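You operate a simulated robot arm through the tools that you are given. There is no shell and no other tool. Be economical: measure what you need, move in short steps, check, and stop when the job is done.

You run a simulated robot arm. Do the job below in one go: nothing can be reset, and whatever is moved stays where it is left.

Task
Push the end bench door shut. Press the grey zero button two times. Put the 10 MICRON white carton from the top of the vice bench on the left half of the back bench and the 5 MICRON white carton on the top of the vacuum packer. Press the big green button two times. Press the green start button three times. Take the white solenoid and leave it on the bench in front of the bag sealer. Close the right bench door. Open the right green door. The order is free. Set down upright: white carton, white solenoid.

The check looks at the end state, three seconds after you hand in, the way a careful person would. Anything else that was tipped, shoved, dropped, spilled or broken makes it a failure.

Robot
A 7-joint arm with a vacuum gripper on a trunk, on a base that drives. Base frame: it is fixed to the floor where the robot stands at the start and does not move with it; the origin is under the middle of the robot, x ahead of it, y to its left, z up. Units: mm, degrees, N and s.
With the tool pointing down near the work surface it reaches from about 100 to 620 mm from the robot's upright axis, wherever it stands. Its first joint turns from -69.0 to 172.0 degrees. Places, roughly: bench in front of the bag sealer (24x26 cm) [-2780, 100, 860]; big green button [-1400, 1500, 1000]; end bench door [700, 100, 500]; green start button [-2200, 800, 900]; grey zero button [600, 200, 900]; left half of the back bench [3600, 5500, 900]; right bench door [400, 800, 500]; right green door [-1100, 1800, 500]; top of the vacuum packer [-2600, 600, 900]; white carton [0, 4000, 1000]; white solenoid [-2500, 750, 1000]. Payload 1.06 kg.
Tool frame: the origin (TCP) lies in the middle of the cups' lips, and z points out of the cups. The gripper has 1 cup of 24 mm across, covering 24 by 24 mm (tool x, y); the bellows give 8 mm. With the vacuum on, a cup seals on a smooth face that it is pressed against (1 to 4 N); it does not hold porous or soft things. The pull reaches 23 N.
Orientation is that of the tool frame in the base frame, as a unit quaternion [x, y, z, w]. With the cups facing straight down, the tool's x points along the base's -x, its y along +y and its z along -z.

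Tools
- The arm moves only by the tool play_rows. Its argument "motion" is a list of rows, each a list of 7 numbers: the shift along the tool's x, y, z in units of 150 mm (1.0 is 150 mm), then the turn, a rotation vector about the tool's x, y, z in units of 90 degrees (1.0 is 90 degrees), then the vacuum: 1 switches it on, 0 off. In form: [[x, y, z, rx, ry, rz, vac], ...]. A call has 1 to 10 rows; each row is the pose to reach, as a shift and turn from the pose commanded when the call began, along the tool's axes at that moment. A call with a number of a shift or a turn outside -1 to 1 is refused whole. Rows are played at 5 a second. More than 50 mm and 8.6 degrees between two rows, or a gripper value outside its range, and nothing of the call is played. Where a pose cannot be reached the arm comes as near as it can. A force on the tool above 40 N (or 10 N above the force at the start of the call, whichever is more), or a blocked arm, ends the call early, and 0.2 s more pass. The pull builds up within a second once a cup has sealed. Time passes only in rows, and 0.2 s behind the last, so rows that repeat a pose give it time. It gives the time, the measured TCP pose, the force on the tool (base axes) and the pull of the vacuum at its end, in the units of the frame above (readings bear some noise), with the torque about the TCP (base axes, N m) and any sound that the robot's microphone picked up, and new pictures: "show" is both (left out), scene, wrist or none.
- Cameras (640 x 400 px; columns grow to the right, rows downward): "scene" is now at [179.8, 55.5, 1155.3]; the picture's right is [0.60, -0.80, 0.00], its down [-0.14, -0.11, -0.98] and it looks along [0.79, 0.59, -0.18] (base axes); focal length 214 px, centre (320, 200). "wrist" rides on the gripper at [78, 19, -96] in the tool frame; the picture's right is [-0.24, 0.97, 0.00], its down [-0.71, -0.17, -0.69] and it looks along [-0.67, -0.16, 0.73] (tool axes); focal length 243 px, centre (320, 200). There is no depth. A picture from a camera that has moved, and an enlarged one, comes with that camera's place and axes in the base frame and with its lens.
- raise_lower(by): slides the trunk up (or, below 0, down) by that many mm; the arm and the scene camera ride with it, the base frame stays. It gives what a move gives, with no picture.
- drive_base(legs): drives the robot by 1 to 6 legs, each [ahead, left, turn to the left] in mm, mm and degrees, along the robot's own axes; the way and the turn of a leg run together, so that a leg with both is an arc; at most 1500 mm and 180 degrees a leg. The arm and the cameras ride along, it lands a little off, and it stops where it bumps. It gives what a move gives, and a new picture of the scene camera.
- pan_tilt(pan, tilt): turns the head with the scene camera to pan (to the left, within 80 degrees either way) and tilt (down, from -29 to 69), counted from straight ahead of the robot. It gives what a move gives, and a new picture of the scene camera.
- zoom(camera, box): a new picture of the part [left, top, right, bottom] of that camera's present view, enlarged. No time passes.
- sign_off(): hands the job in; it is judged then, once.

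Work in short steps. Places have to be worked out from the pictures, the camera data and where the tool is seen: move nearer, look again, correct. Check each grasp and each placing, and mend what went wrong. You have 186 turns and 260 pictures in all, those below and enlarged ones among them. Switch the vacuum off and draw the arm clear of the work before you hand the job in, unless the task says otherwise.

The tools are called after "Request:" as a command line: name --pt "numbers of a row" for each row, then --argument value for the rest, lists and objects as JSON in quotes. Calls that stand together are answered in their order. play_rows: Moves the arm, as the interface text tells. Its arguments: {"type":"object","properties":{"motion":{"type":"array"},"show":{"type":"string","enum":["both","scene","wrist","none"]}},"required":["motion"]} The other tools are called the same way: raise_lower (by) slides the trunk up or down; drive_base (legs) drives the base; pan_tilt (pan, tilt) turns the head that bears the scene camera; zoom (camera, box) takes an enlarged picture of a part of a camera's view; sign_off () hands the job in.

At the start:

```text
t: 0.0
eef_pos: [267.5, 77.3, 1164.1]
tool_rot: [0.009, 1.0, 0.0, 0.001]
contact_force: [40.9, 51.1, 5.3]
ft_torque: [-4.93, 4.46, -5.91]
pull: 0.1
trunk travel left (down, up): [-283.0, 210.0]
robot x, y, heading: [2.1, 1.7, -0.0]
head pan, tilt: [35.9, 16.4]
```

scene: 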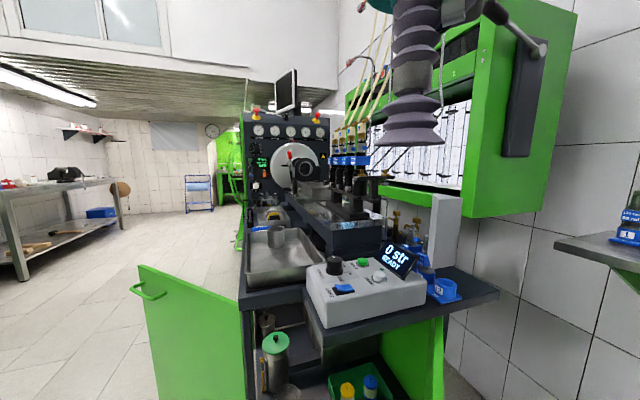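
wrist: 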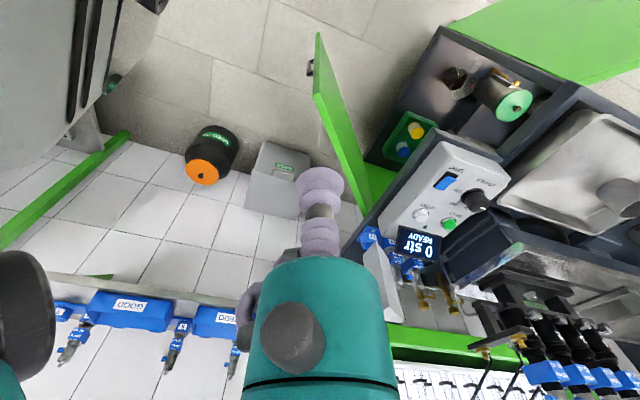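

The console with a grey and a green button is ahead on the left. I look closer at it before moving.

Request:
zoom --camera "scene" --box '[230, 220, 510, 395]'

Request:
zoom --camera "wrist" --box '[300, 100, 540, 250]'

Request:
pan_tilt --pan 10 --tilt 40

```text
2.29 times, centred on (370, 308) of scene
camera zoom: at [179.8, 55.5, 1155.3], right [0.6, -0.8, 0.0], down [-0.14, -0.11, -0.98], along [0.79, 0.59, -0.18], focal length 490 px, centre (206, -46)
```

zoom: 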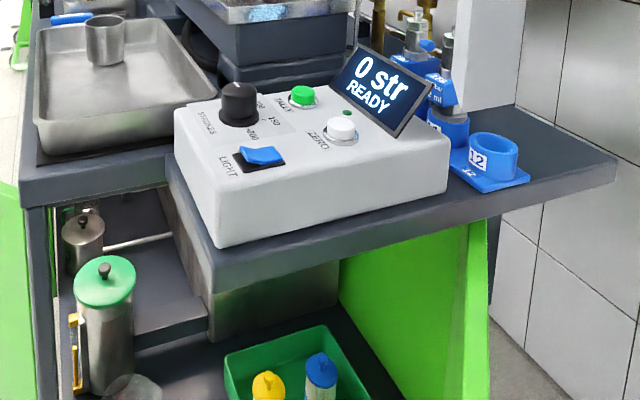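

```text
2.67 times, centred on (420, 175) of wrist
camera zoom: at [189.5, 98.2, 1259.0], right [0.25, 0.97, 0.0], down [0.7, -0.18, 0.69], along [0.67, -0.17, -0.73], focal length 647 px, centre (53, 267)
```

zoom: 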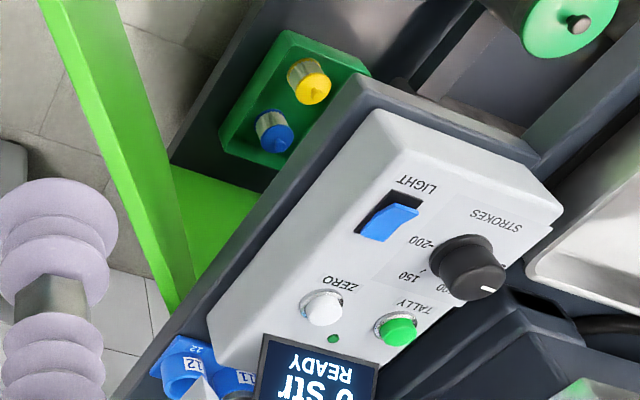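

```text
t: 0.9
eef_pos: [265.3, 78.4, 1163.9]
tool_rot: [0.008, 1.0, 0.001, 0.002]
contact_force: [-0.6, -0.4, -0.1]
ft_torque: [-0.04, -0.02, -0.01]
pull: 0.1
trunk travel left (down, up): [-283.0, 210.0]
robot x, y, heading: [1.2, -0.5, -0.1]
head pan, tilt: [10.0, 40.0]
camera scene: at [188.8, 14.9, 1108.0], right [0.17, -0.98, 0.0], down [-0.63, -0.11, -0.77], along [0.75, 0.13, -0.64], focal length 214 px, centre (320, 200)
```

scene: 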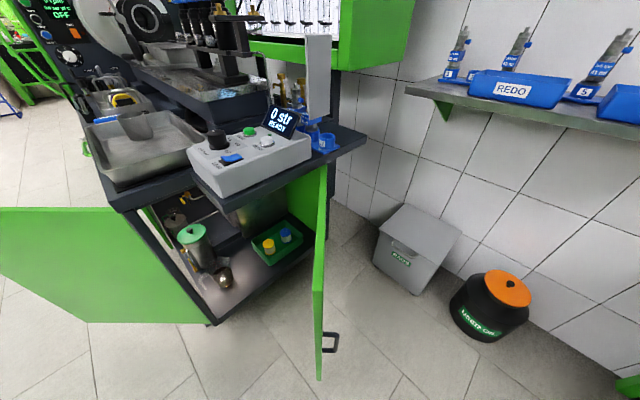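

The two views give the zero button at about (619, 216, 899). I move the arm out towards it, staying high.

Request:
play_rows --pt "-0.25 0.1 0 0 0 0 0" --pt "-0.5 0.2 0 0 0 0 0" --pt "-0.75 0.3 0 0 0 0 0" --pt "-1 0.39 0 0 0 0 0" --show "none"

Request:
play_rows --pt "-0.25 0.1 0 0 0 0 0" --pt "-0.5 0.2 0 0 0 0 0" --pt "-0.75 0.3 0 0 0 0 0" --pt "-1 0.39 0 0 0 0 0" --show "both"

```text
t: 1.9
eef_pos: [404.5, 123.4, 1147.1]
tool_rot: [0.01, 1.0, 0.002, 0.003]
contact_force: [-0.5, -0.3, 0.1]
ft_torque: [0.06, 0.03, 0.04]
pull: 0.0
out of reach, approached as far as the arm can: row 1, 2, 3, 4
trunk travel left (down, up): [-283.0, 210.0]
robot x, y, heading: [3.3, -0.9, -0.4]
head pan, tilt: [10.0, 40.0]
```

```text
t: 2.9
eef_pos: [454.4, 126.9, 1120.1]
tool_rot: [0.008, 1.0, 0.001, 0.002]
contact_force: [0.2, 0.1, 0.1]
ft_torque: [-0.04, 0.01, 0.01]
pull: 0.0
out of reach, approached as far as the arm can: row 1, 2, 3, 4
trunk travel left (down, up): [-283.0, 210.0]
robot x, y, heading: [1.4, 3.8, 0.0]
head pan, tilt: [10.0, 40.0]
camera scene: at [188.6, 15.0, 1108.0], right [0.17, -0.98, 0.0], down [-0.63, -0.11, -0.77], along [0.75, 0.13, -0.64], focal length 214 px, centre (320, 200)
camera wrist: at [377.1, 146.9, 1215.4], right [0.25, 0.97, 0.0], down [0.7, -0.18, 0.69], along [0.67, -0.17, -0.73], focal length 243 px, centre (320, 200)
```

scene: 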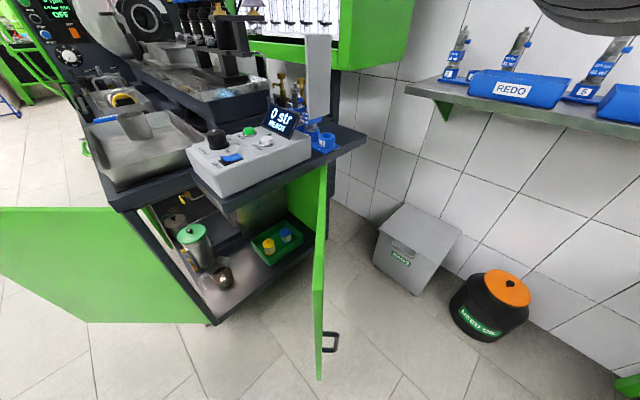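
wrist: 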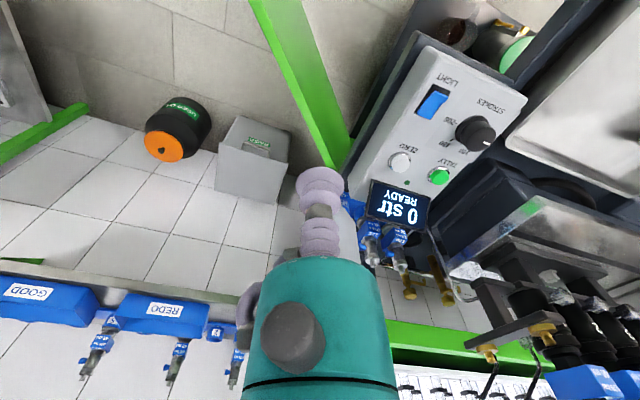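

At this height the arm has little reach. I lower the trunk 150 mm so the arm can spread out.

Request:
raise_lower --by -150

Request:
play_rows --pt "-0.25 0.15 0 0 0 0 0" --pt "-0.5 0.3 0 0 0 0 0" --pt "-0.75 0.45 0 0 0 0 0" --pt "-1 0.6 0 0 0 0 0" --show "both"

```text
t: 4.7
eef_pos: [470.9, 127.4, 951.3]
tool_rot: [0.009, 1.0, 0.002, -0.015]
contact_force: [-0.2, 0.3, 0.7]
ft_torque: [-0.02, -0.03, -0.02]
pull: 0.0
trunk travel left (down, up): [-133.0, 360.0]
robot x, y, heading: [-2.1, -2.8, -0.0]
head pan, tilt: [10.0, 40.0]
```

```text
t: 5.7
eef_pos: [517.4, 138.5, 902.1]
tool_rot: [0.009, 1.0, 0.001, -0.013]
contact_force: [-0.2, -0.1, -0.6]
ft_torque: [-0.02, 0.01, 0.02]
pull: 0.0
out of reach, approached as far as the arm can: row 1, 2, 3, 4
trunk travel left (down, up): [-133.0, 360.0]
robot x, y, heading: [3.2, 4.9, -0.1]
head pan, tilt: [10.0, 40.0]
camera scene: at [233.9, 14.9, 948.7], right [0.17, -0.98, 0.0], down [-0.63, -0.11, -0.77], along [0.75, 0.13, -0.64], focal length 214 px, centre (320, 200)
camera wrist: at [443.4, 158.8, 999.4], right [0.25, 0.97, 0.0], down [0.72, -0.19, 0.66], along [0.64, -0.17, -0.75], focal length 243 px, centre (320, 200)
```

scene: 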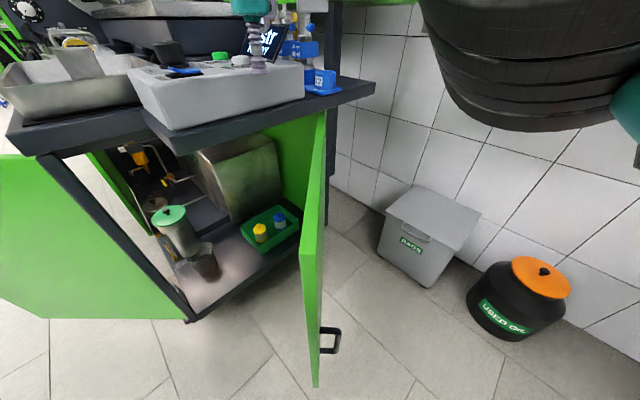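
wrist: 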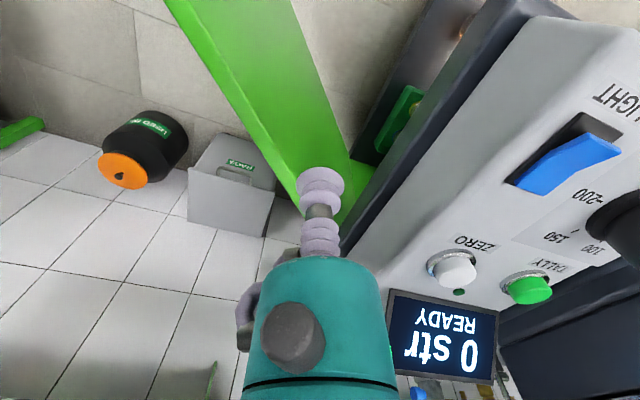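

The reach is limited, and the open end door (free edge about (366, 50), top at 758) blocks driving in. I close that door first, so I pull the tool back up and to the right, outside the door.

Request:
play_rows --pt "0.1 -0.1 -0.2 0 0 0 0" --pt "0.3 -0.35 -0.2 0 0 0 0" --pt "0.5 -0.6 -0.2 0 0 0 0" --pt "0.6 -0.8 -0.2 0 0 0 0" --pt "0.7 -1 -0.2 0 0 0 0" --show "none"

Request:
play_rows --pt "0.1 -0.3 0.0 0 0 0 0" --pt "0.1 -0.6 0.0 0 0 0 0" --pt "0.1 -0.8 0.2 0 0 0 0" --pt "0.1 -0.8 0.5 0 0 0 0" --pt "0.1 -0.8 0.8 0 0 0 0" --pt "0.1 -0.8 1 0 0 0 0" --show "both"

```text
t: 6.8
eef_pos: [406.1, -10.1, 934.1]
tool_rot: [0.01, 1.0, 0.002, -0.014]
contact_force: [0.0, 1.0, 0.6]
ft_torque: [0.0, -0.02, -0.04]
pull: 0.2
trunk travel left (down, up): [-133.0, 360.0]
robot x, y, heading: [-2.8, 1.6, -0.1]
head pan, tilt: [10.0, 40.0]
```

```text
t: 7.2
eef_pos: [400.9, -39.3, 934.3]
tool_rot: [0.023, 1.0, 0.006, -0.015]
contact_force: [11.1, 5.1, 6.1]
ft_torque: [-0.48, 1.68, -0.74]
pull: 0.0
trunk travel left (down, up): [-133.0, 360.0]
robot x, y, heading: [-0.0, -3.8, -0.1]
head pan, tilt: [10.0, 40.0]
stopped in row 1: the force on the tool passed its limit at 66 N (the readings are from after the stop); the commanded pose is now the measured one
camera scene: at [234.2, 13.9, 947.9], right [0.15, -0.99, 0.0], down [-0.64, -0.1, -0.76], along [0.75, 0.12, -0.65], focal length 214 px, centre (320, 200)
camera wrist: at [326.3, -18.3, 1031.1], right [0.28, 0.96, 0.01], down [0.72, -0.21, 0.66], along [0.64, -0.18, -0.75], focal length 243 px, centre (320, 200)
```

scene: 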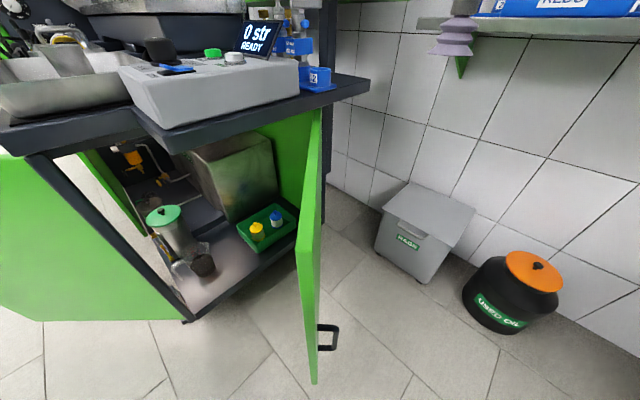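
wrist: 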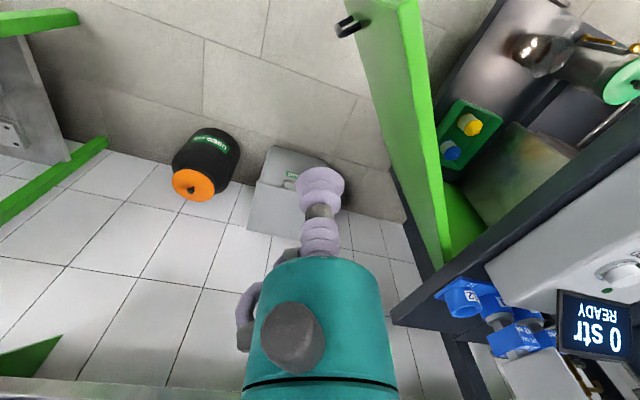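

The arm seems to have bumped the robot's own head; the first joint's range favours the left side. I look to the right before sidestepping that way.

Request:
play_rows --pt "-0.3 0.2 0 0 0 0 0" --show "none"

Request:
pan_tilt --pan -70 --tilt 30

```text
refused: row 1 steps farther than a row can; nothing moved
```

```text
t: 8.8
eef_pos: [398.0, -39.6, 934.2]
tool_rot: [0.022, 1.0, 0.006, -0.015]
contact_force: [-0.1, -0.5, -0.6]
ft_torque: [-0.01, 0.0, 0.0]
pull: 0.1
trunk travel left (down, up): [-133.0, 360.0]
robot x, y, heading: [0.4, -1.3, -0.0]
head pan, tilt: [-70.0, 30.0]
camera scene: at [181.3, -84.8, 964.0], right [-0.94, -0.34, 0.0], down [-0.17, 0.47, -0.87], along [0.3, -0.81, -0.5], focal length 214 px, centre (320, 200)
```

scene: 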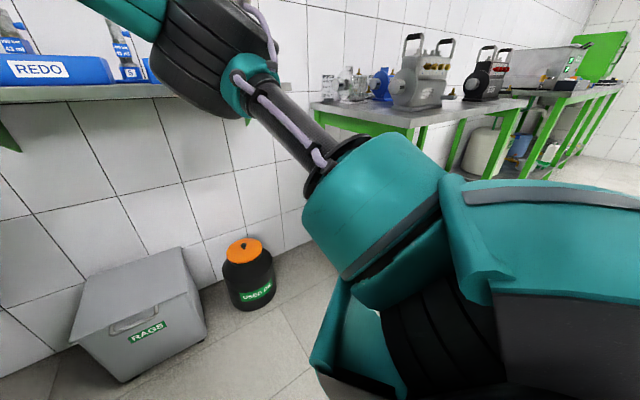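

The elbow hangs to the right, with the shelf at a safe distance ahead of it. I sidestep 170 mm to the right and turn a little, so the door is on the arm's good (left) side.

Request:
drive_base --legs '[[-60, -200, 0]]'

Request:
pan_tilt --pan 20 --tilt 40

```text
t: 11.1
eef_pos: [337.5, -236.7, 934.5]
tool_rot: [0.021, 1.0, 0.006, -0.015]
contact_force: [0.5, 0.9, -0.7]
ft_torque: [-0.01, 0.02, -0.02]
pull: 0.1
trunk travel left (down, up): [-133.0, 360.0]
robot x, y, heading: [-61.4, -200.4, 0.5]
head pan, tilt: [-70.0, 30.0]
camera scene: at [120.3, -282.8, 964.0], right [-0.94, -0.34, 0.0], down [-0.17, 0.47, -0.87], along [0.3, -0.81, -0.5], focal length 214 px, centre (320, 200)
```

scene: 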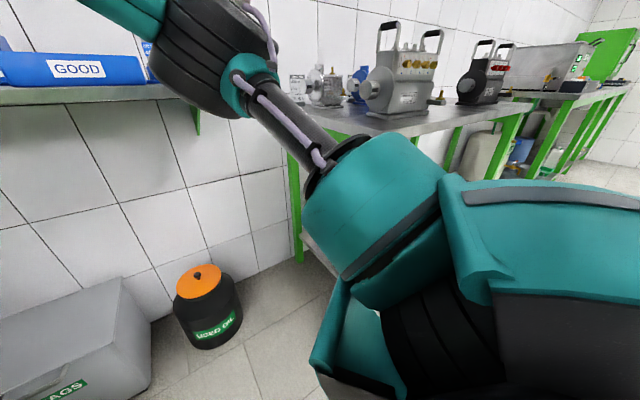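

```text
t: 12.8
eef_pos: [341.0, -235.6, 934.3]
tool_rot: [0.03, 0.999, 0.008, -0.015]
contact_force: [61.4, 43.0, 23.6]
ft_torque: [-3.82, 8.16, -5.29]
pull: 0.2
trunk travel left (down, up): [-133.0, 360.0]
robot x, y, heading: [-62.3, -198.7, 0.1]
head pan, tilt: [20.0, 40.0]
camera scene: at [171.9, -179.5, 947.8], right [0.22, -0.98, 0.0], down [-0.63, -0.14, -0.76], along [0.74, 0.16, -0.65], focal length 214 px, centre (320, 200)
```

scene: 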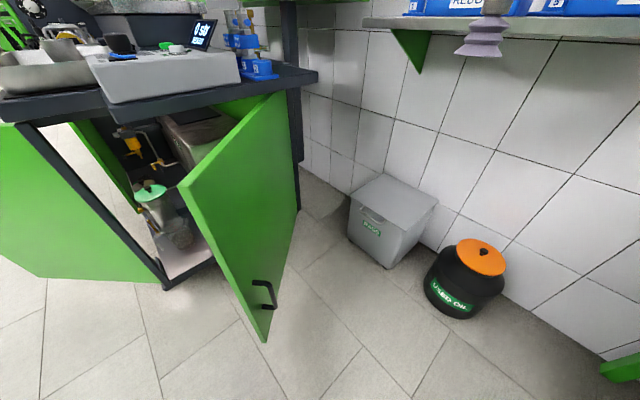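

The head itself presses on the gripper (61 N), so I move the arm forward away from the head. The door turns out to run from about (375, 79) to a hinge near (1033, 135).

Request:
play_rows --pt "-0.3 0 0 0 0 0 0" --pt "-0.6 0.1 0 0 0 0 0" --pt "-0.8 0.3 0 0 0 0 0" --pt "-0.8 0.5 0 0 0 0 0" --pt "-0.8 0.7 0 0 0 0 0" --show "none"

```text
t: 14.0
eef_pos: [463.6, -136.3, 934.4]
tool_rot: [0.02, 1.0, 0.005, -0.014]
contact_force: [-0.3, 0.3, -0.1]
ft_torque: [0.04, -0.01, 0.0]
pull: 0.2
trunk travel left (down, up): [-133.0, 360.0]
robot x, y, heading: [-62.0, -197.3, 0.2]
head pan, tilt: [20.0, 40.0]
```

The arm is free now. I drive to about (110, -390) and turn 45° left, so the tool faces the outside of the end door.

Request:
drive_base --legs '[[172, -193, 0], [0, 0, 45]]'

```text
t: 18.3
eef_pos: [448.4, 20.0, 933.2]
tool_rot: [-0.357, 0.934, 0.0, -0.016]
contact_force: [0.6, -1.2, 0.0]
ft_torque: [0.02, 0.01, 0.01]
pull: 0.0
trunk travel left (down, up): [-133.0, 360.0]
robot x, y, heading: [113.9, -392.5, 44.1]
head pan, tilt: [20.0, 40.0]
camera scene: at [258.3, -209.1, 948.6], right [0.9, -0.43, 0.0], down [-0.28, -0.58, -0.77], along [0.33, 0.69, -0.64], focal length 214 px, centre (320, 200)
```

scene: 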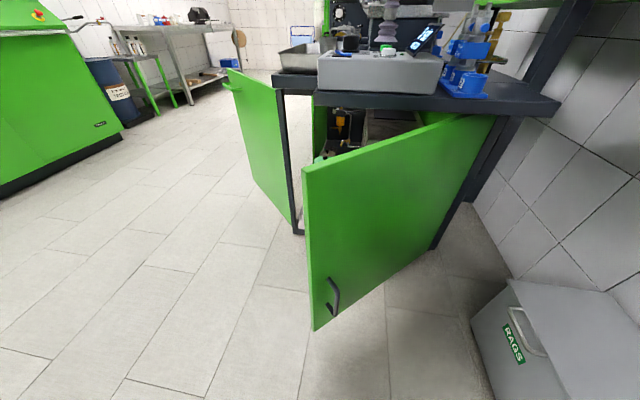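

Good view: the door's free edge is at (365, 79) and the hinge near (1051, 140). I lower the trunk and the tool outside the door, at about z 650.

Request:
raise_lower --by -130

Request:
play_rows --pt "0 0 0.3 0 0 0 0" --pt "0 0 0.6 0 0 0 0" --pt "0 0 0.9 0 0 0 0" --pt "0 0 1 0 0 0 0" --show "both"

```text
t: 19.9
eef_pos: [447.1, 18.2, 804.6]
tool_rot: [-0.356, 0.934, 0.0, -0.016]
contact_force: [0.8, 0.2, 0.7]
ft_torque: [-0.02, -0.03, 0.01]
pull: 0.0
trunk travel left (down, up): [-3.0, 490.0]
robot x, y, heading: [113.8, -389.6, 44.1]
head pan, tilt: [20.0, 40.0]
```

```text
t: 20.5
eef_pos: [445.2, 19.7, 726.1]
tool_rot: [-0.355, 0.935, 0.01, -0.014]
contact_force: [0.6, 0.1, 6.3]
ft_torque: [0.19, -0.13, 0.0]
pull: 0.1
trunk travel left (down, up): [-3.0, 490.0]
robot x, y, heading: [114.8, -393.5, 44.0]
head pan, tilt: [20.0, 40.0]
stopped in row 3: the force on the tool passed its limit at 68 N (the readings are from after the stop); the commanded pose is now the measured one
camera scene: at [285.5, -182.5, 821.5], right [0.9, -0.43, 0.0], down [-0.28, -0.58, -0.77], along [0.33, 0.69, -0.64], focal length 214 px, centre (320, 200)
camera wrist: at [378.5, -19.5, 823.4], right [-0.47, 0.88, 0.02], down [0.67, 0.34, 0.67], along [0.58, 0.33, -0.75], focal length 243 px, centre (320, 200)
```

scene: 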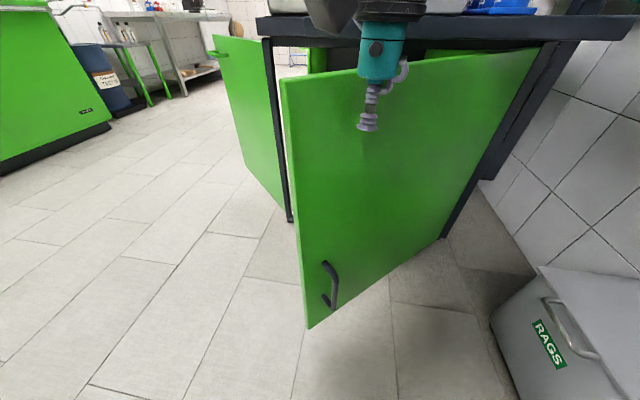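
wrist: 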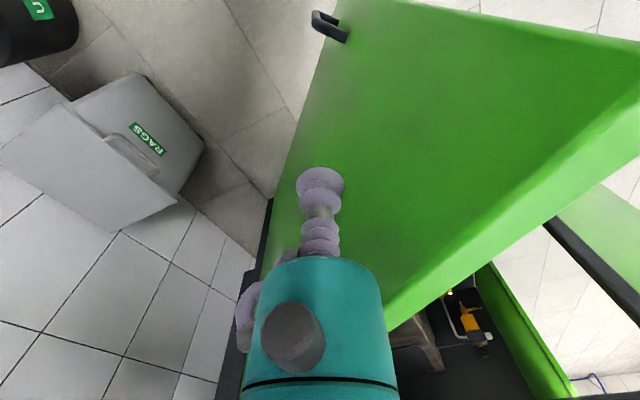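

Something of the wrist met the door's top edge. I lift a bit, back off from the door and pitch the cup to face it instead.

Request:
play_rows --pt "0 0 -0.2 0 0 0 0" --pt "0.2 0 -0.3 0 0 0 0" --pt "0.4 0 -0.3 0 -0.09 0 0" --pt "0.6 0 -0.2 0 -0.18 0 0" --pt "0.6 0 -0.1 0 -0.27 0 0" --pt "0.6 0 0 0 -0.36 0 0" --pt "0.6 0 0 0 -0.45 0 0" --pt "0.6 0 0 0 -0.54 0 0" --show "both"

```text
t: 22.2
eef_pos: [406.3, -13.4, 739.4]
tool_rot: [-0.25, 0.913, 0.128, 0.296]
contact_force: [0.4, -0.1, -0.6]
ft_torque: [0.03, 0.0, 0.03]
pull: 0.0
trunk travel left (down, up): [-3.0, 490.0]
robot x, y, heading: [114.9, -390.7, 44.3]
head pan, tilt: [20.0, 40.0]
stopped in row 8: the arm was blocked; the commanded pose is now the measured one
camera scene: at [285.5, -182.4, 821.1], right [0.9, -0.43, 0.0], down [-0.28, -0.58, -0.76], along [0.33, 0.69, -0.65], focal length 214 px, centre (320, 200)
camera wrist: at [296.7, -64.8, 769.0], right [-0.35, 0.91, 0.22], down [0.26, -0.13, 0.96], along [0.9, 0.4, -0.19], focal length 243 px, centre (320, 200)
```

scene: 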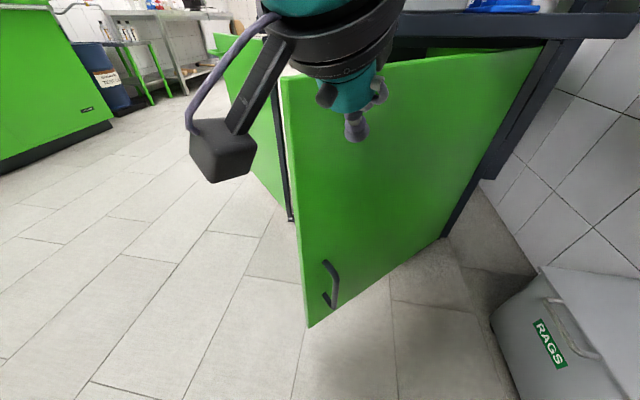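
wrist: 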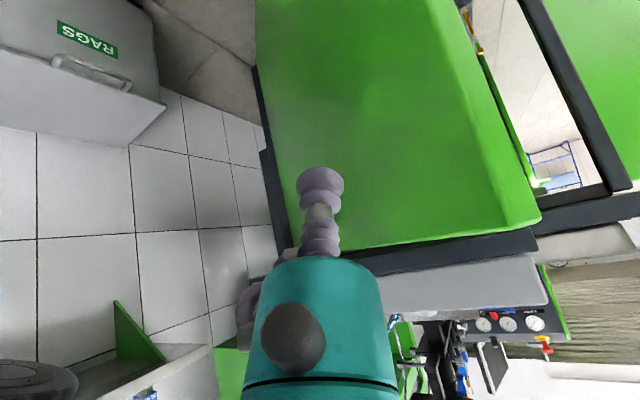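

The tool is pitched about 38°, just short of the robot's head. I slide the cup along its axis, ahead and down to z ≈ 680, and then push by driving.

Request:
play_rows --pt "0 0 0.25 0 0 0 0" --pt "0 0 0.5 0 0 0 0" --pt "-0.05 0 0.6 0 0 0 0" --show "scene"

```text
t: 23.0
eef_pos: [455.7, 23.1, 673.6]
tool_rot: [-0.252, 0.913, 0.128, 0.296]
contact_force: [-0.4, -0.5, 1.0]
ft_torque: [0.03, -0.04, 0.01]
pull: 0.0
trunk travel left (down, up): [-3.0, 490.0]
robot x, y, heading: [115.3, -391.3, 44.4]
head pan, tilt: [20.0, 40.0]
camera scene: at [285.7, -182.4, 821.4], right [0.9, -0.43, 0.0], down [-0.28, -0.58, -0.77], along [0.33, 0.69, -0.64], focal length 214 px, centre (320, 200)
```

scene: 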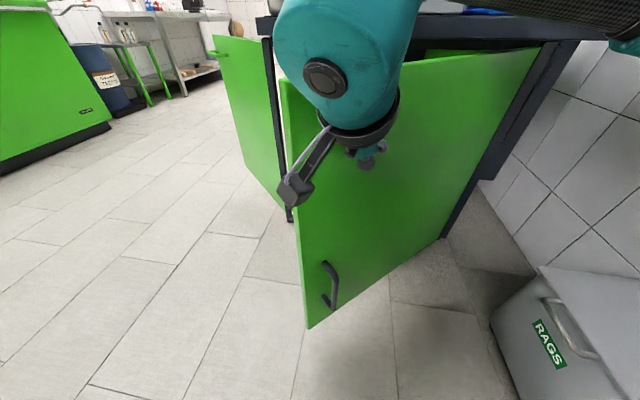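

Measured: the console shelf (z ≈ 820–860) overhangs the closed-door plane, from about (426,170) to (792,-38). The elbow must stay clear of it, so I look at where the forearm is.

Request:
pan_tilt --pan -25 --tilt 5

```text
t: 24.1
eef_pos: [454.9, 22.9, 674.3]
tool_rot: [-0.251, 0.912, 0.128, 0.296]
contact_force: [0.4, 0.0, -0.9]
ft_torque: [0.0, -0.01, 0.0]
pull: 0.1
trunk travel left (down, up): [-3.0, 490.0]
robot x, y, heading: [113.8, -391.2, 44.2]
head pan, tilt: [-25.0, 5.0]
camera scene: at [335.4, -228.6, 877.1], right [0.33, -0.94, 0.0], down [-0.08, -0.03, -1.0], along [0.94, 0.33, -0.09], focal length 214 px, centre (320, 200)
```

scene: 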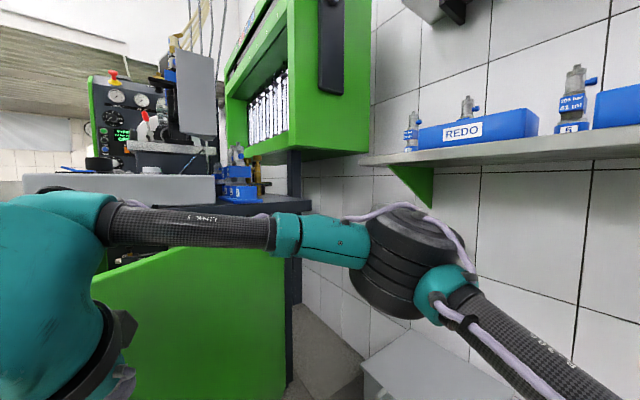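

The forearm sweeps wide to the right, where it would strike the shelf. I go round to the left: back off along -x, then +y, then turn to heading 0, to push the door's free edge with the arm stretched.

Request:
drive_base --legs '[[-261, 254, 0], [189, 194, 0], [0, 0, -44]]'

Request:
pan_tilt --pan 20 --tilt 25

```text
t: 30.9
eef_pos: [282.6, -57.6, 674.1]
tool_rot: [0.109, 0.94, 0.007, 0.322]
contact_force: [-0.4, 0.1, 0.5]
ft_torque: [-0.01, 0.0, -0.04]
pull: 0.1
trunk travel left (down, up): [-3.0, 490.0]
robot x, y, heading: [-248.0, -116.0, 0.2]
head pan, tilt: [-25.0, 5.0]
camera scene: at [20.9, -155.7, 877.2], right [-0.42, -0.91, 0.0], down [-0.08, 0.04, -1.0], along [0.9, -0.42, -0.09], focal length 214 px, centre (320, 200)
```

scene: 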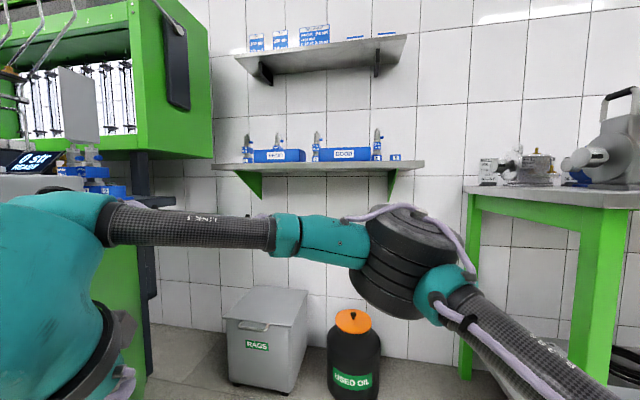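

```text
t: 32.0
eef_pos: [282.3, -58.8, 674.1]
tool_rot: [0.109, 0.94, 0.007, 0.323]
contact_force: [0.3, 0.0, -0.1]
ft_torque: [0.0, -0.02, -0.02]
pull: 0.0
trunk travel left (down, up): [-3.0, 490.0]
robot x, y, heading: [-253.4, -117.6, 0.2]
head pan, tilt: [20.0, 25.0]
camera scene: at [24.1, -85.4, 844.8], right [0.34, -0.94, 0.0], down [-0.4, -0.15, -0.91], along [0.85, 0.31, -0.42], focal length 214 px, centre (320, 200)
```

scene: 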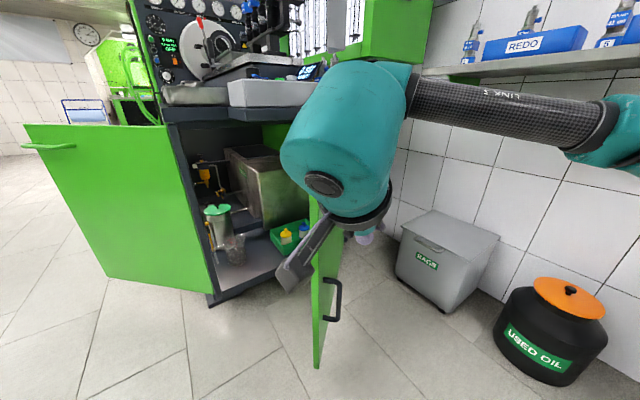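

The door's free edge is clear in view. I stretch the arm 90 mm further ahead to pull the elbow in.

Request:
play_rows --pt "-0.15 0 0.12 0 0 0 0" --pt "-0.3 0 0.24 0 0 0 0" --pt "-0.45 0 0.36 0 0 0 0" --show "scene"

```text
t: 32.8
eef_pos: [366.7, -74.1, 671.2]
tool_rot: [0.11, 0.94, 0.006, 0.322]
contact_force: [0.9, -0.4, -0.4]
ft_torque: [0.0, -0.01, 0.02]
pull: 0.0
trunk travel left (down, up): [-3.0, 490.0]
robot x, y, heading: [-247.0, -120.7, 0.1]
head pan, tilt: [20.0, 25.0]
camera scene: at [24.1, -85.4, 844.8], right [0.34, -0.94, 0.0], down [-0.4, -0.15, -0.91], along [0.85, 0.31, -0.42], focal length 214 px, centre (320, 200)
```

scene: 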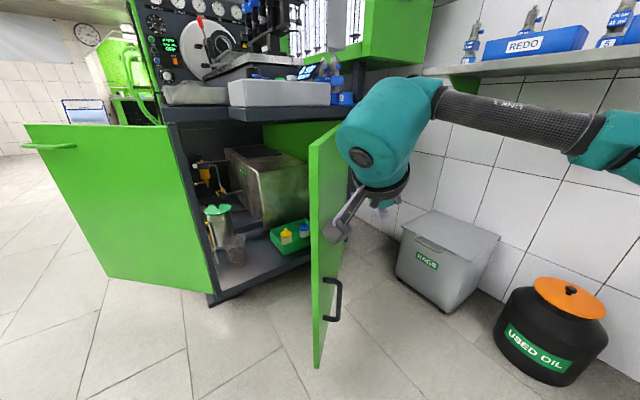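

The arm works, but the elbow would still reach the shelf at heading 0. At heading -35° it stays clear, so I turn in place and shift so the tool sits just outside the door's free edge.

Request:
drive_base --legs '[[0, 0, -35], [-211, 382, 0]]'

Request:
pan_tilt --pan 10 --tilt 25

```text
t: 38.4
eef_pos: [317.9, -4.6, 671.6]
tool_rot: [0.387, 0.864, -0.09, 0.309]
contact_force: [-0.7, -0.2, 0.3]
ft_torque: [-0.01, 0.0, 0.02]
pull: 0.0
trunk travel left (down, up): [-3.0, 490.0]
robot x, y, heading: [-209.7, 313.7, -34.8]
head pan, tilt: [20.0, 25.0]
camera scene: at [31.3, 182.0, 844.7], right [-0.25, -0.97, 0.0], down [-0.41, 0.11, -0.91], along [0.88, -0.23, -0.42], focal length 214 px, centre (320, 200)
```

scene: 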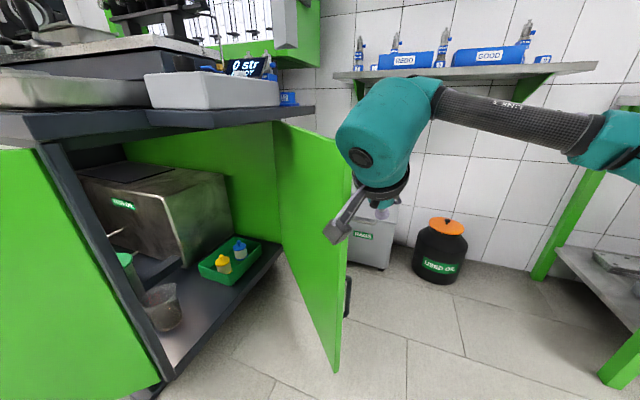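

```text
t: 39.1
eef_pos: [318.1, -3.2, 670.8]
tool_rot: [0.387, 0.864, -0.091, 0.309]
contact_force: [-0.7, -0.6, 0.1]
ft_torque: [-0.03, -0.05, 0.0]
pull: 0.1
trunk travel left (down, up): [-3.0, 490.0]
robot x, y, heading: [-212.2, 313.7, -34.7]
head pan, tilt: [10.0, 25.0]
camera scene: at [25.9, 167.0, 844.7], right [-0.42, -0.91, 0.0], down [-0.38, 0.18, -0.91], along [0.82, -0.38, -0.42], focal length 214 px, centre (320, 200)
```

scene: 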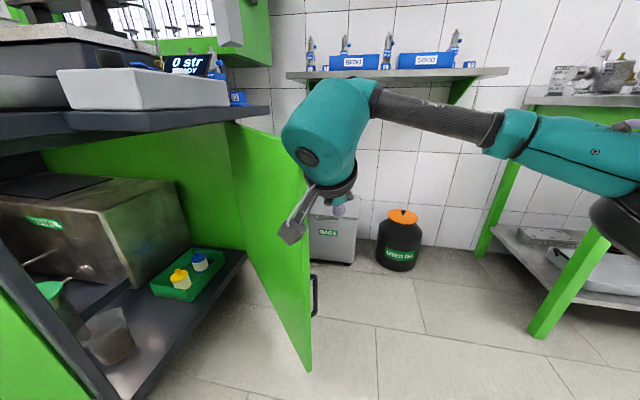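

The cup must come about 80 mm further in +x, to stand behind the door's outer face near the edge. I do that and look.

Request:
drive_base --legs '[[71, 37, 0]]'

Request:
play_rows --pt "0 0 0 0 0 0 0" --show "wrist"

```text
t: 40.1
eef_pos: [371.4, -13.2, 670.2]
tool_rot: [0.387, 0.866, -0.094, 0.302]
contact_force: [-11.8, -0.9, 0.9]
ft_torque: [0.16, -0.97, 0.55]
pull: 0.1
trunk travel left (down, up): [-3.0, 490.0]
robot x, y, heading: [-148.4, 305.9, -35.1]
head pan, tilt: [10.0, 25.0]
stopped in leg 1: the force on the tool passed its limit at 142 N (the readings are from after the stop); the commanded pose is now the measured one
camera scene: at [84.8, 158.6, 845.0], right [-0.42, -0.91, 0.0], down [-0.38, 0.18, -0.91], along [0.82, -0.38, -0.42], focal length 214 px, centre (320, 200)
```

scene: 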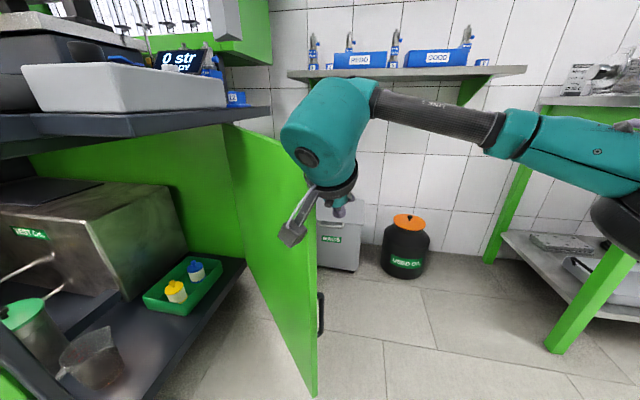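

```text
t: 40.5
eef_pos: [372.1, -12.1, 670.8]
tool_rot: [0.386, 0.866, -0.094, 0.303]
contact_force: [-14.9, -2.8, 1.6]
ft_torque: [0.31, -1.22, 0.76]
pull: 0.0
trunk travel left (down, up): [-3.0, 490.0]
robot x, y, heading: [-152.0, 309.2, -34.5]
head pan, tilt: [10.0, 25.0]
camera wrist: at [302.5, 86.5, 700.9], right [0.83, 0.52, 0.21], down [-0.07, -0.28, 0.96], along [0.56, -0.81, -0.2], focal length 243 px, centre (320, 200)
```

wrist: 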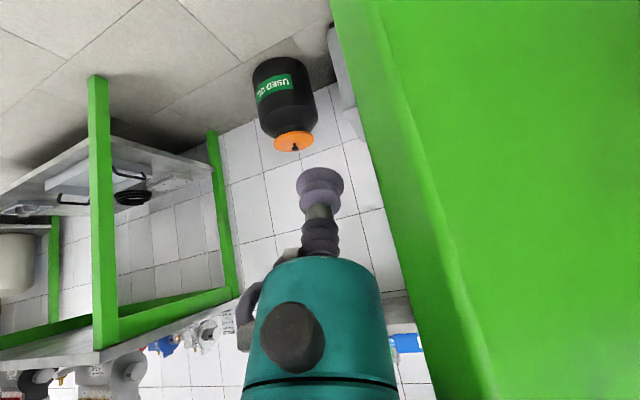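

The tool body itself met the door edge, because the tool points 55° to the right. I back off and yaw the tool left by about 75°, so the cup leads.

Request:
drive_base --legs '[[-66, -46, 0]]'

Request:
play_rows --pt "0 0 0 -0.058 0 -0.074 0" --pt "0 0 0 -0.116 0 -0.148 0" --pt "0 0 0 -0.174 0 -0.222 0" --pt "0 0 0 -0.232 0 -0.296 0" --pt "0 0 0 -0.29 0 -0.37 0" --pt "0 0 0 -0.348 0 -0.444 0" --pt "0 0 0 -0.406 0 -0.518 0" --pt "0 0 0 -0.464 0 -0.592 0" --pt "0 0 0 -0.52 0 -0.66 0" --show "scene"

```text
t: 41.6
eef_pos: [292.1, -13.0, 668.0]
tool_rot: [0.385, 0.867, -0.093, 0.302]
contact_force: [-0.2, 0.2, 0.0]
ft_torque: [0.0, 0.01, -0.02]
pull: 0.1
trunk travel left (down, up): [-3.0, 490.0]
robot x, y, heading: [-235.6, 302.4, -35.1]
head pan, tilt: [10.0, 25.0]
camera scene: at [5.8, 158.1, 844.7], right [-0.42, -0.91, 0.0], down [-0.38, 0.18, -0.91], along [0.82, -0.38, -0.42], focal length 214 px, centre (320, 200)
```

scene: 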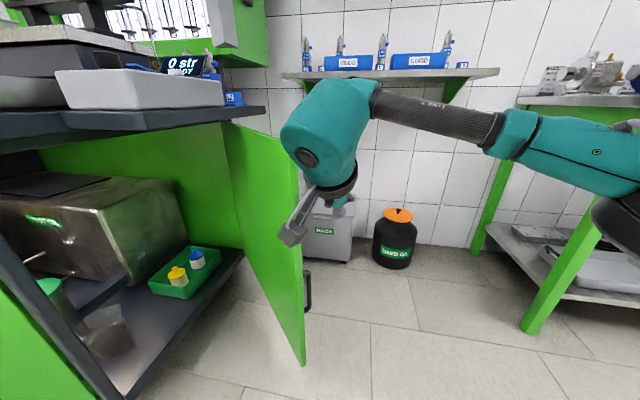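

```text
t: 43.6
eef_pos: [292.2, -13.0, 670.1]
tool_rot: [-0.117, 0.929, 0.073, 0.344]
contact_force: [-0.4, -0.2, -0.1]
ft_torque: [-0.02, 0.0, 0.0]
pull: 0.1
out of reach, approached as far as the arm can: row 8, 9
trunk travel left (down, up): [-3.0, 490.0]
robot x, y, heading: [-229.0, 304.9, -34.8]
head pan, tilt: [10.0, 25.0]
camera scene: at [5.8, 158.1, 844.7], right [-0.42, -0.91, 0.0], down [-0.38, 0.18, -0.91], along [0.82, -0.38, -0.42], focal length 214 px, centre (320, 200)
```

scene: 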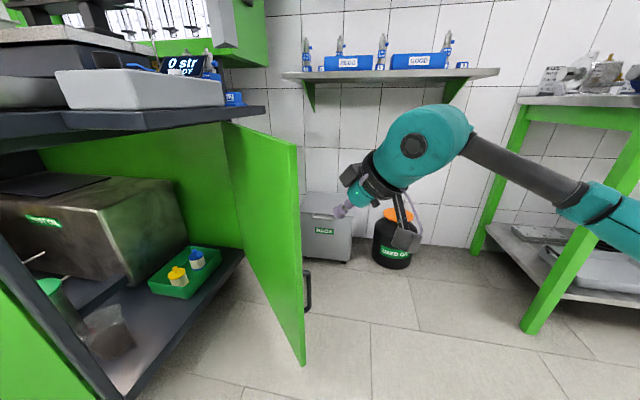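

The cup now leads and points at about heading 15°. I drive +x 105 mm to bring it behind the door's outer face.

Request:
drive_base --legs '[[86, 60, 0]]'

```text
t: 44.8
eef_pos: [396.1, -11.9, 670.1]
tool_rot: [-0.117, 0.929, 0.073, 0.343]
contact_force: [0.5, 0.1, 0.2]
ft_torque: [0.0, 0.02, 0.02]
pull: 0.1
trunk travel left (down, up): [-3.0, 490.0]
robot x, y, heading: [-131.8, 300.8, -34.9]
head pan, tilt: [10.0, 25.0]
camera scene: at [108.7, 158.5, 844.8], right [-0.42, -0.91, 0.0], down [-0.38, 0.18, -0.91], along [0.82, -0.38, -0.42], focal length 214 px, centre (320, 200)
```

scene: 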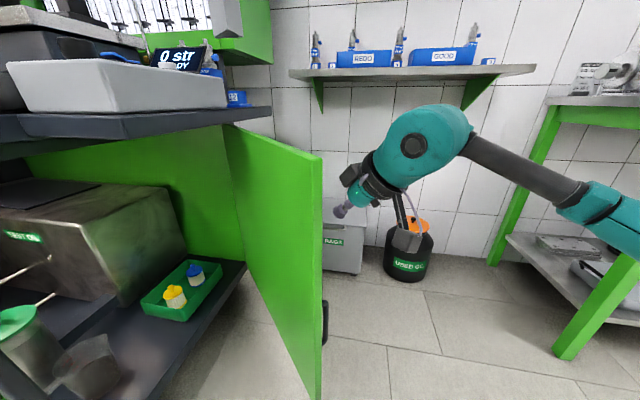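

The cup is now beyond the edge on the outer side. I push in +y by 150 mm.

Request:
drive_base --legs '[[-86, 123, 0]]'

```text
t: 46.5
eef_pos: [393.2, 138.8, 670.0]
tool_rot: [-0.118, 0.929, 0.073, 0.343]
contact_force: [-0.6, 0.3, 0.7]
ft_torque: [0.01, 0.0, 0.02]
pull: 0.1
trunk travel left (down, up): [-3.0, 490.0]
robot x, y, heading: [-133.4, 457.3, -34.7]
head pan, tilt: [10.0, 25.0]
camera scene: at [106.6, 309.6, 844.7], right [-0.42, -0.91, 0.0], down [-0.38, 0.18, -0.91], along [0.82, -0.38, -0.42], focal length 214 px, centre (320, 200)
```

scene: 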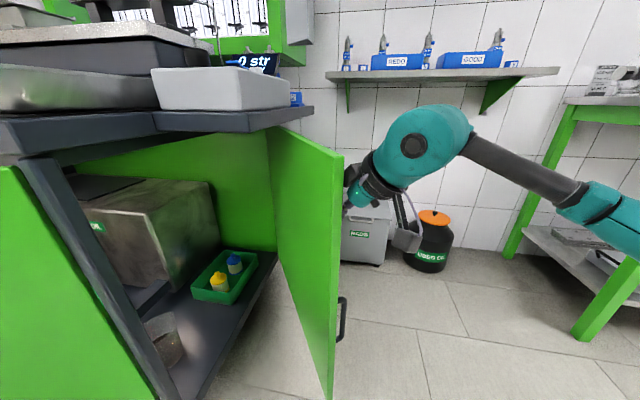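

The door follows with little force. I continue along the arc in two legs, then look.

Request:
drive_base --legs '[[-59, 118, 0], [-36, 109, 0]]'

```text
t: 49.4
eef_pos: [444.9, 380.3, 669.2]
tool_rot: [-0.118, 0.929, 0.074, 0.343]
contact_force: [-0.6, 0.1, 0.2]
ft_torque: [0.05, 0.01, 0.05]
pull: 0.1
trunk travel left (down, up): [-3.0, 490.0]
robot x, y, heading: [-82.1, 696.2, -34.7]
head pan, tilt: [10.0, 25.0]
camera scene: at [157.9, 549.9, 844.7], right [-0.42, -0.91, 0.0], down [-0.38, 0.18, -0.91], along [0.82, -0.38, -0.42], focal length 214 px, centre (320, 200)
```

scene: 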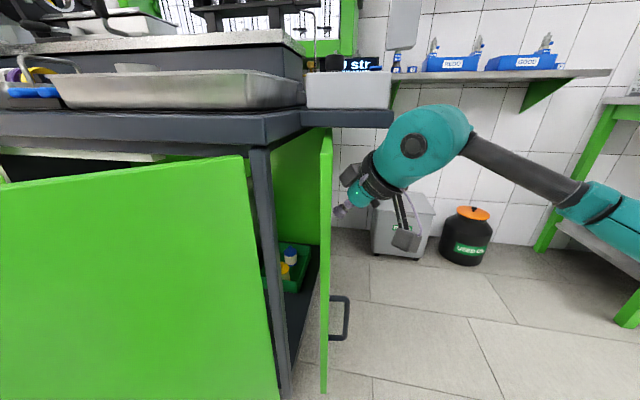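

About 9° remain. I push further toward the closed position; the drive stops by itself on force.

Request:
drive_base --legs '[[-15, 65, 0], [-5, 40, 0]]'

```text
t: 51.3
eef_pos: [481.5, 461.6, 668.2]
tool_rot: [-0.113, 0.931, 0.07, 0.34]
contact_force: [-3.1, -2.9, 0.7]
ft_torque: [0.01, -0.02, 0.06]
pull: 0.1
trunk travel left (down, up): [-3.0, 490.0]
robot x, y, heading: [-42.8, 786.3, -34.8]
head pan, tilt: [10.0, 25.0]
stopped in leg 2: the force on the tool passed its limit at 50 N (the readings are from after the stop); the commanded pose is now the measured one
camera scene: at [195.3, 636.9, 844.8], right [-0.42, -0.91, 0.0], down [-0.38, 0.18, -0.91], along [0.82, -0.38, -0.42], focal length 214 px, centre (320, 200)
```

scene: 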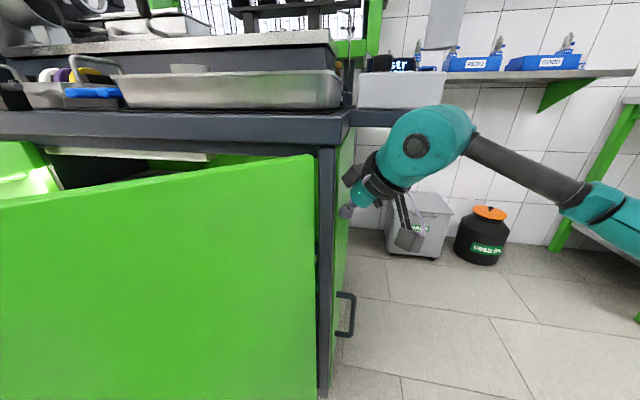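

The push met a stop at 50 N, and the door looks shut against the leg. I zoom in to check.

Request:
zoom --camera "scene" --box '[280, 120, 400, 400]'

```text
1.43 times, centred on (340, 260) of scene
camera zoom: at [195.3, 636.9, 844.8], right [-0.42, -0.91, 0.0], down [-0.38, 0.18, -0.91], along [0.82, -0.38, -0.42], focal length 306 px, centre (291, 114)
```

zoom: 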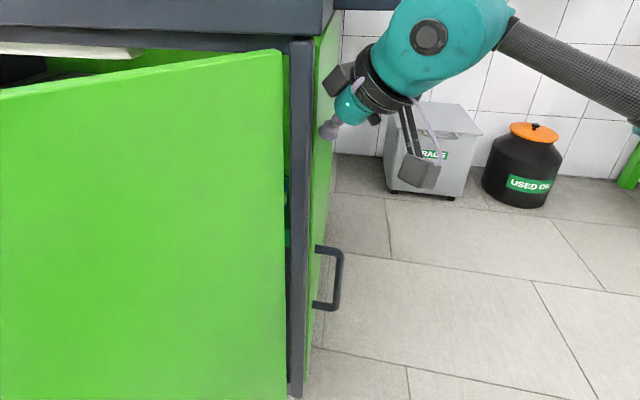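

The end door is flush. Now the right bench door, which must be pushed toward heading -35°: I back away and turn to -75°, so the elbow stays away from the bench.

Request:
drive_base --legs '[[-154, -180, 0], [0, 0, -40]]'

Request:
pan_tilt --pan 80 --tilt 15

```text
t: 55.4
eef_pos: [-82.0, 141.4, 668.4]
tool_rot: [0.216, 0.913, -0.052, 0.342]
contact_force: [0.1, 0.4, 0.8]
ft_torque: [0.01, 0.02, -0.03]
pull: 0.1
trunk travel left (down, up): [-3.0, 490.0]
robot x, y, heading: [-270.2, 725.4, -75.4]
head pan, tilt: [10.0, 25.0]
camera scene: at [-184.9, 459.5, 844.7], right [-0.91, -0.42, 0.0], down [-0.18, 0.38, -0.91], along [0.38, -0.82, -0.42], focal length 214 px, centre (320, 200)
```

scene: 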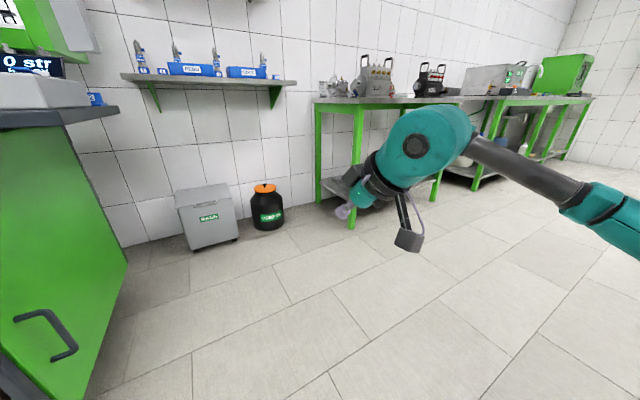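

```text
t: 56.8
eef_pos: [-81.5, 141.4, 668.1]
tool_rot: [0.215, 0.913, -0.052, 0.343]
contact_force: [0.7, -0.5, -0.6]
ft_torque: [0.03, -0.01, 0.0]
pull: 0.1
trunk travel left (down, up): [-3.0, 490.0]
robot x, y, heading: [-273.2, 721.9, -75.3]
head pan, tilt: [80.0, 15.0]
camera scene: at [-130.3, 550.8, 861.0], right [0.08, -1.0, 0.0], down [-0.26, -0.02, -0.97], along [0.96, 0.08, -0.26], focal length 214 px, centre (320, 200)
```

scene: 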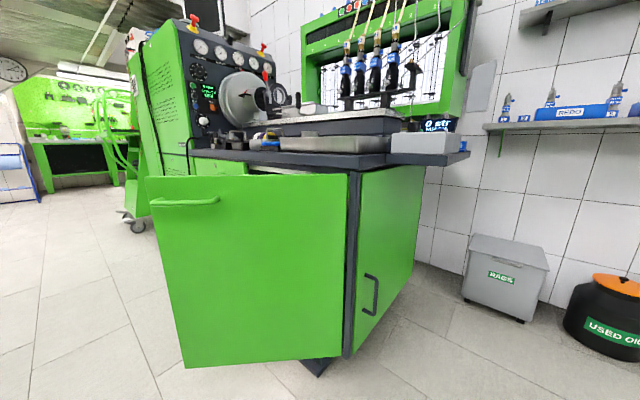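

The end door is shut. The right door's free edge is near (427, 1092), and its handle bar is at z ≈ 705, so I lower the cup below it and drive round to its outer face.

Request:
play_rows --pt "0.12 0 0.16 0 0 0 0" --pt "0.25 0 0.32 0 0 0 0" --pt "0.33 0 0.42 0 0 0 0" --show "none"

Request:
drive_base --legs '[[-724, 606, 0]]'

Request:
pan_tilt --pan 35 --tilt 20

```text
t: 57.6
eef_pos: [-77.1, 143.5, 588.5]
tool_rot: [0.215, 0.913, -0.051, 0.343]
contact_force: [-0.8, -0.2, -1.2]
ft_torque: [-0.02, -0.04, 0.01]
pull: 0.1
trunk travel left (down, up): [-3.0, 490.0]
robot x, y, heading: [-272.6, 723.4, -75.2]
head pan, tilt: [80.0, 15.0]
```

```text
t: 63.4
eef_pos: [332.0, 995.9, 587.7]
tool_rot: [0.214, 0.913, -0.051, 0.343]
contact_force: [0.1, 0.3, -0.5]
ft_torque: [-0.02, 0.01, -0.02]
pull: 0.1
trunk travel left (down, up): [-3.0, 490.0]
robot x, y, heading: [135.2, 1579.4, -75.1]
head pan, tilt: [80.0, 15.0]
camera scene: at [276.4, 1404.0, 861.0], right [0.09, -1.0, 0.0], down [-0.26, -0.02, -0.97], along [0.96, 0.08, -0.26], focal length 214 px, centre (320, 200)
```

scene: 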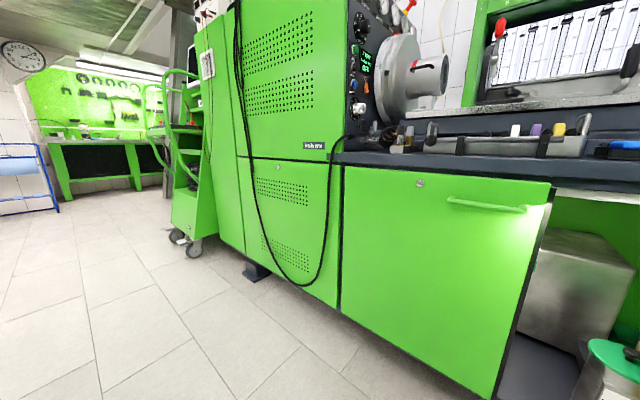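

```text
t: 64.5
eef_pos: [332.4, 996.1, 588.1]
tool_rot: [0.214, 0.914, -0.051, 0.342]
contact_force: [0.5, -0.2, 0.8]
ft_torque: [0.0, -0.02, -0.01]
pull: 0.1
trunk travel left (down, up): [-3.0, 490.0]
robot x, y, heading: [133.0, 1577.9, -74.9]
head pan, tilt: [35.0, 20.0]
camera scene: at [254.6, 1336.1, 852.8], right [-0.64, -0.77, 0.0], down [-0.26, 0.22, -0.94], along [0.72, -0.6, -0.34], focal length 214 px, centre (320, 200)
```

scene: 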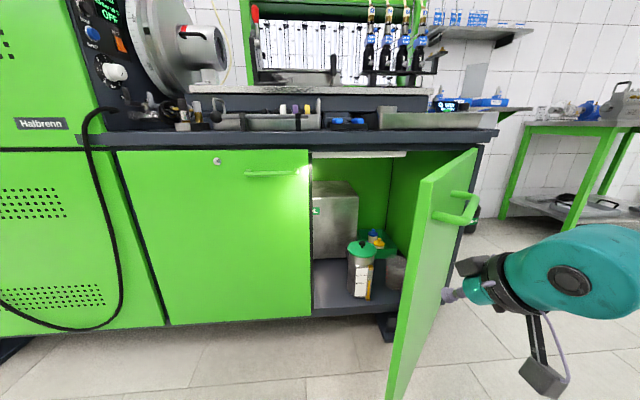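

The cup sits just outside the right door, under its handle. I push it along the closing arc.

Request:
drive_base --legs '[[33, 198, 0], [70, 147, 0]]'

```text
t: 68.4
eef_pos: [688.7, 982.6, 588.0]
tool_rot: [0.215, 0.913, -0.051, 0.343]
contact_force: [0.0, 0.5, -0.1]
ft_torque: [-0.03, 0.0, 0.01]
pull: 0.1
trunk travel left (down, up): [-3.0, 490.0]
robot x, y, heading: [488.3, 1564.6, -75.1]
head pan, tilt: [35.0, 20.0]
camera scene: at [611.5, 1322.7, 852.8], right [-0.65, -0.76, 0.0], down [-0.26, 0.22, -0.94], along [0.72, -0.61, -0.34], focal length 214 px, centre (320, 200)
```

scene: 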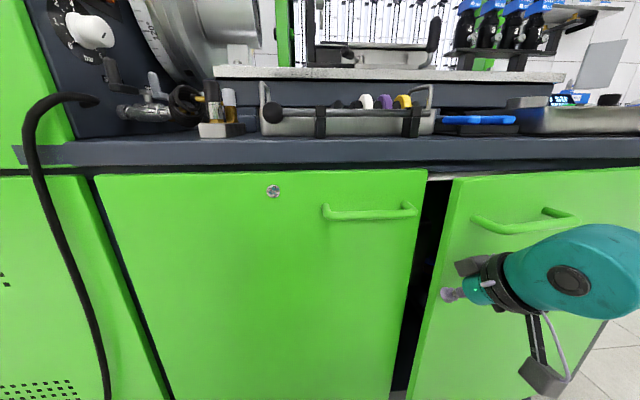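

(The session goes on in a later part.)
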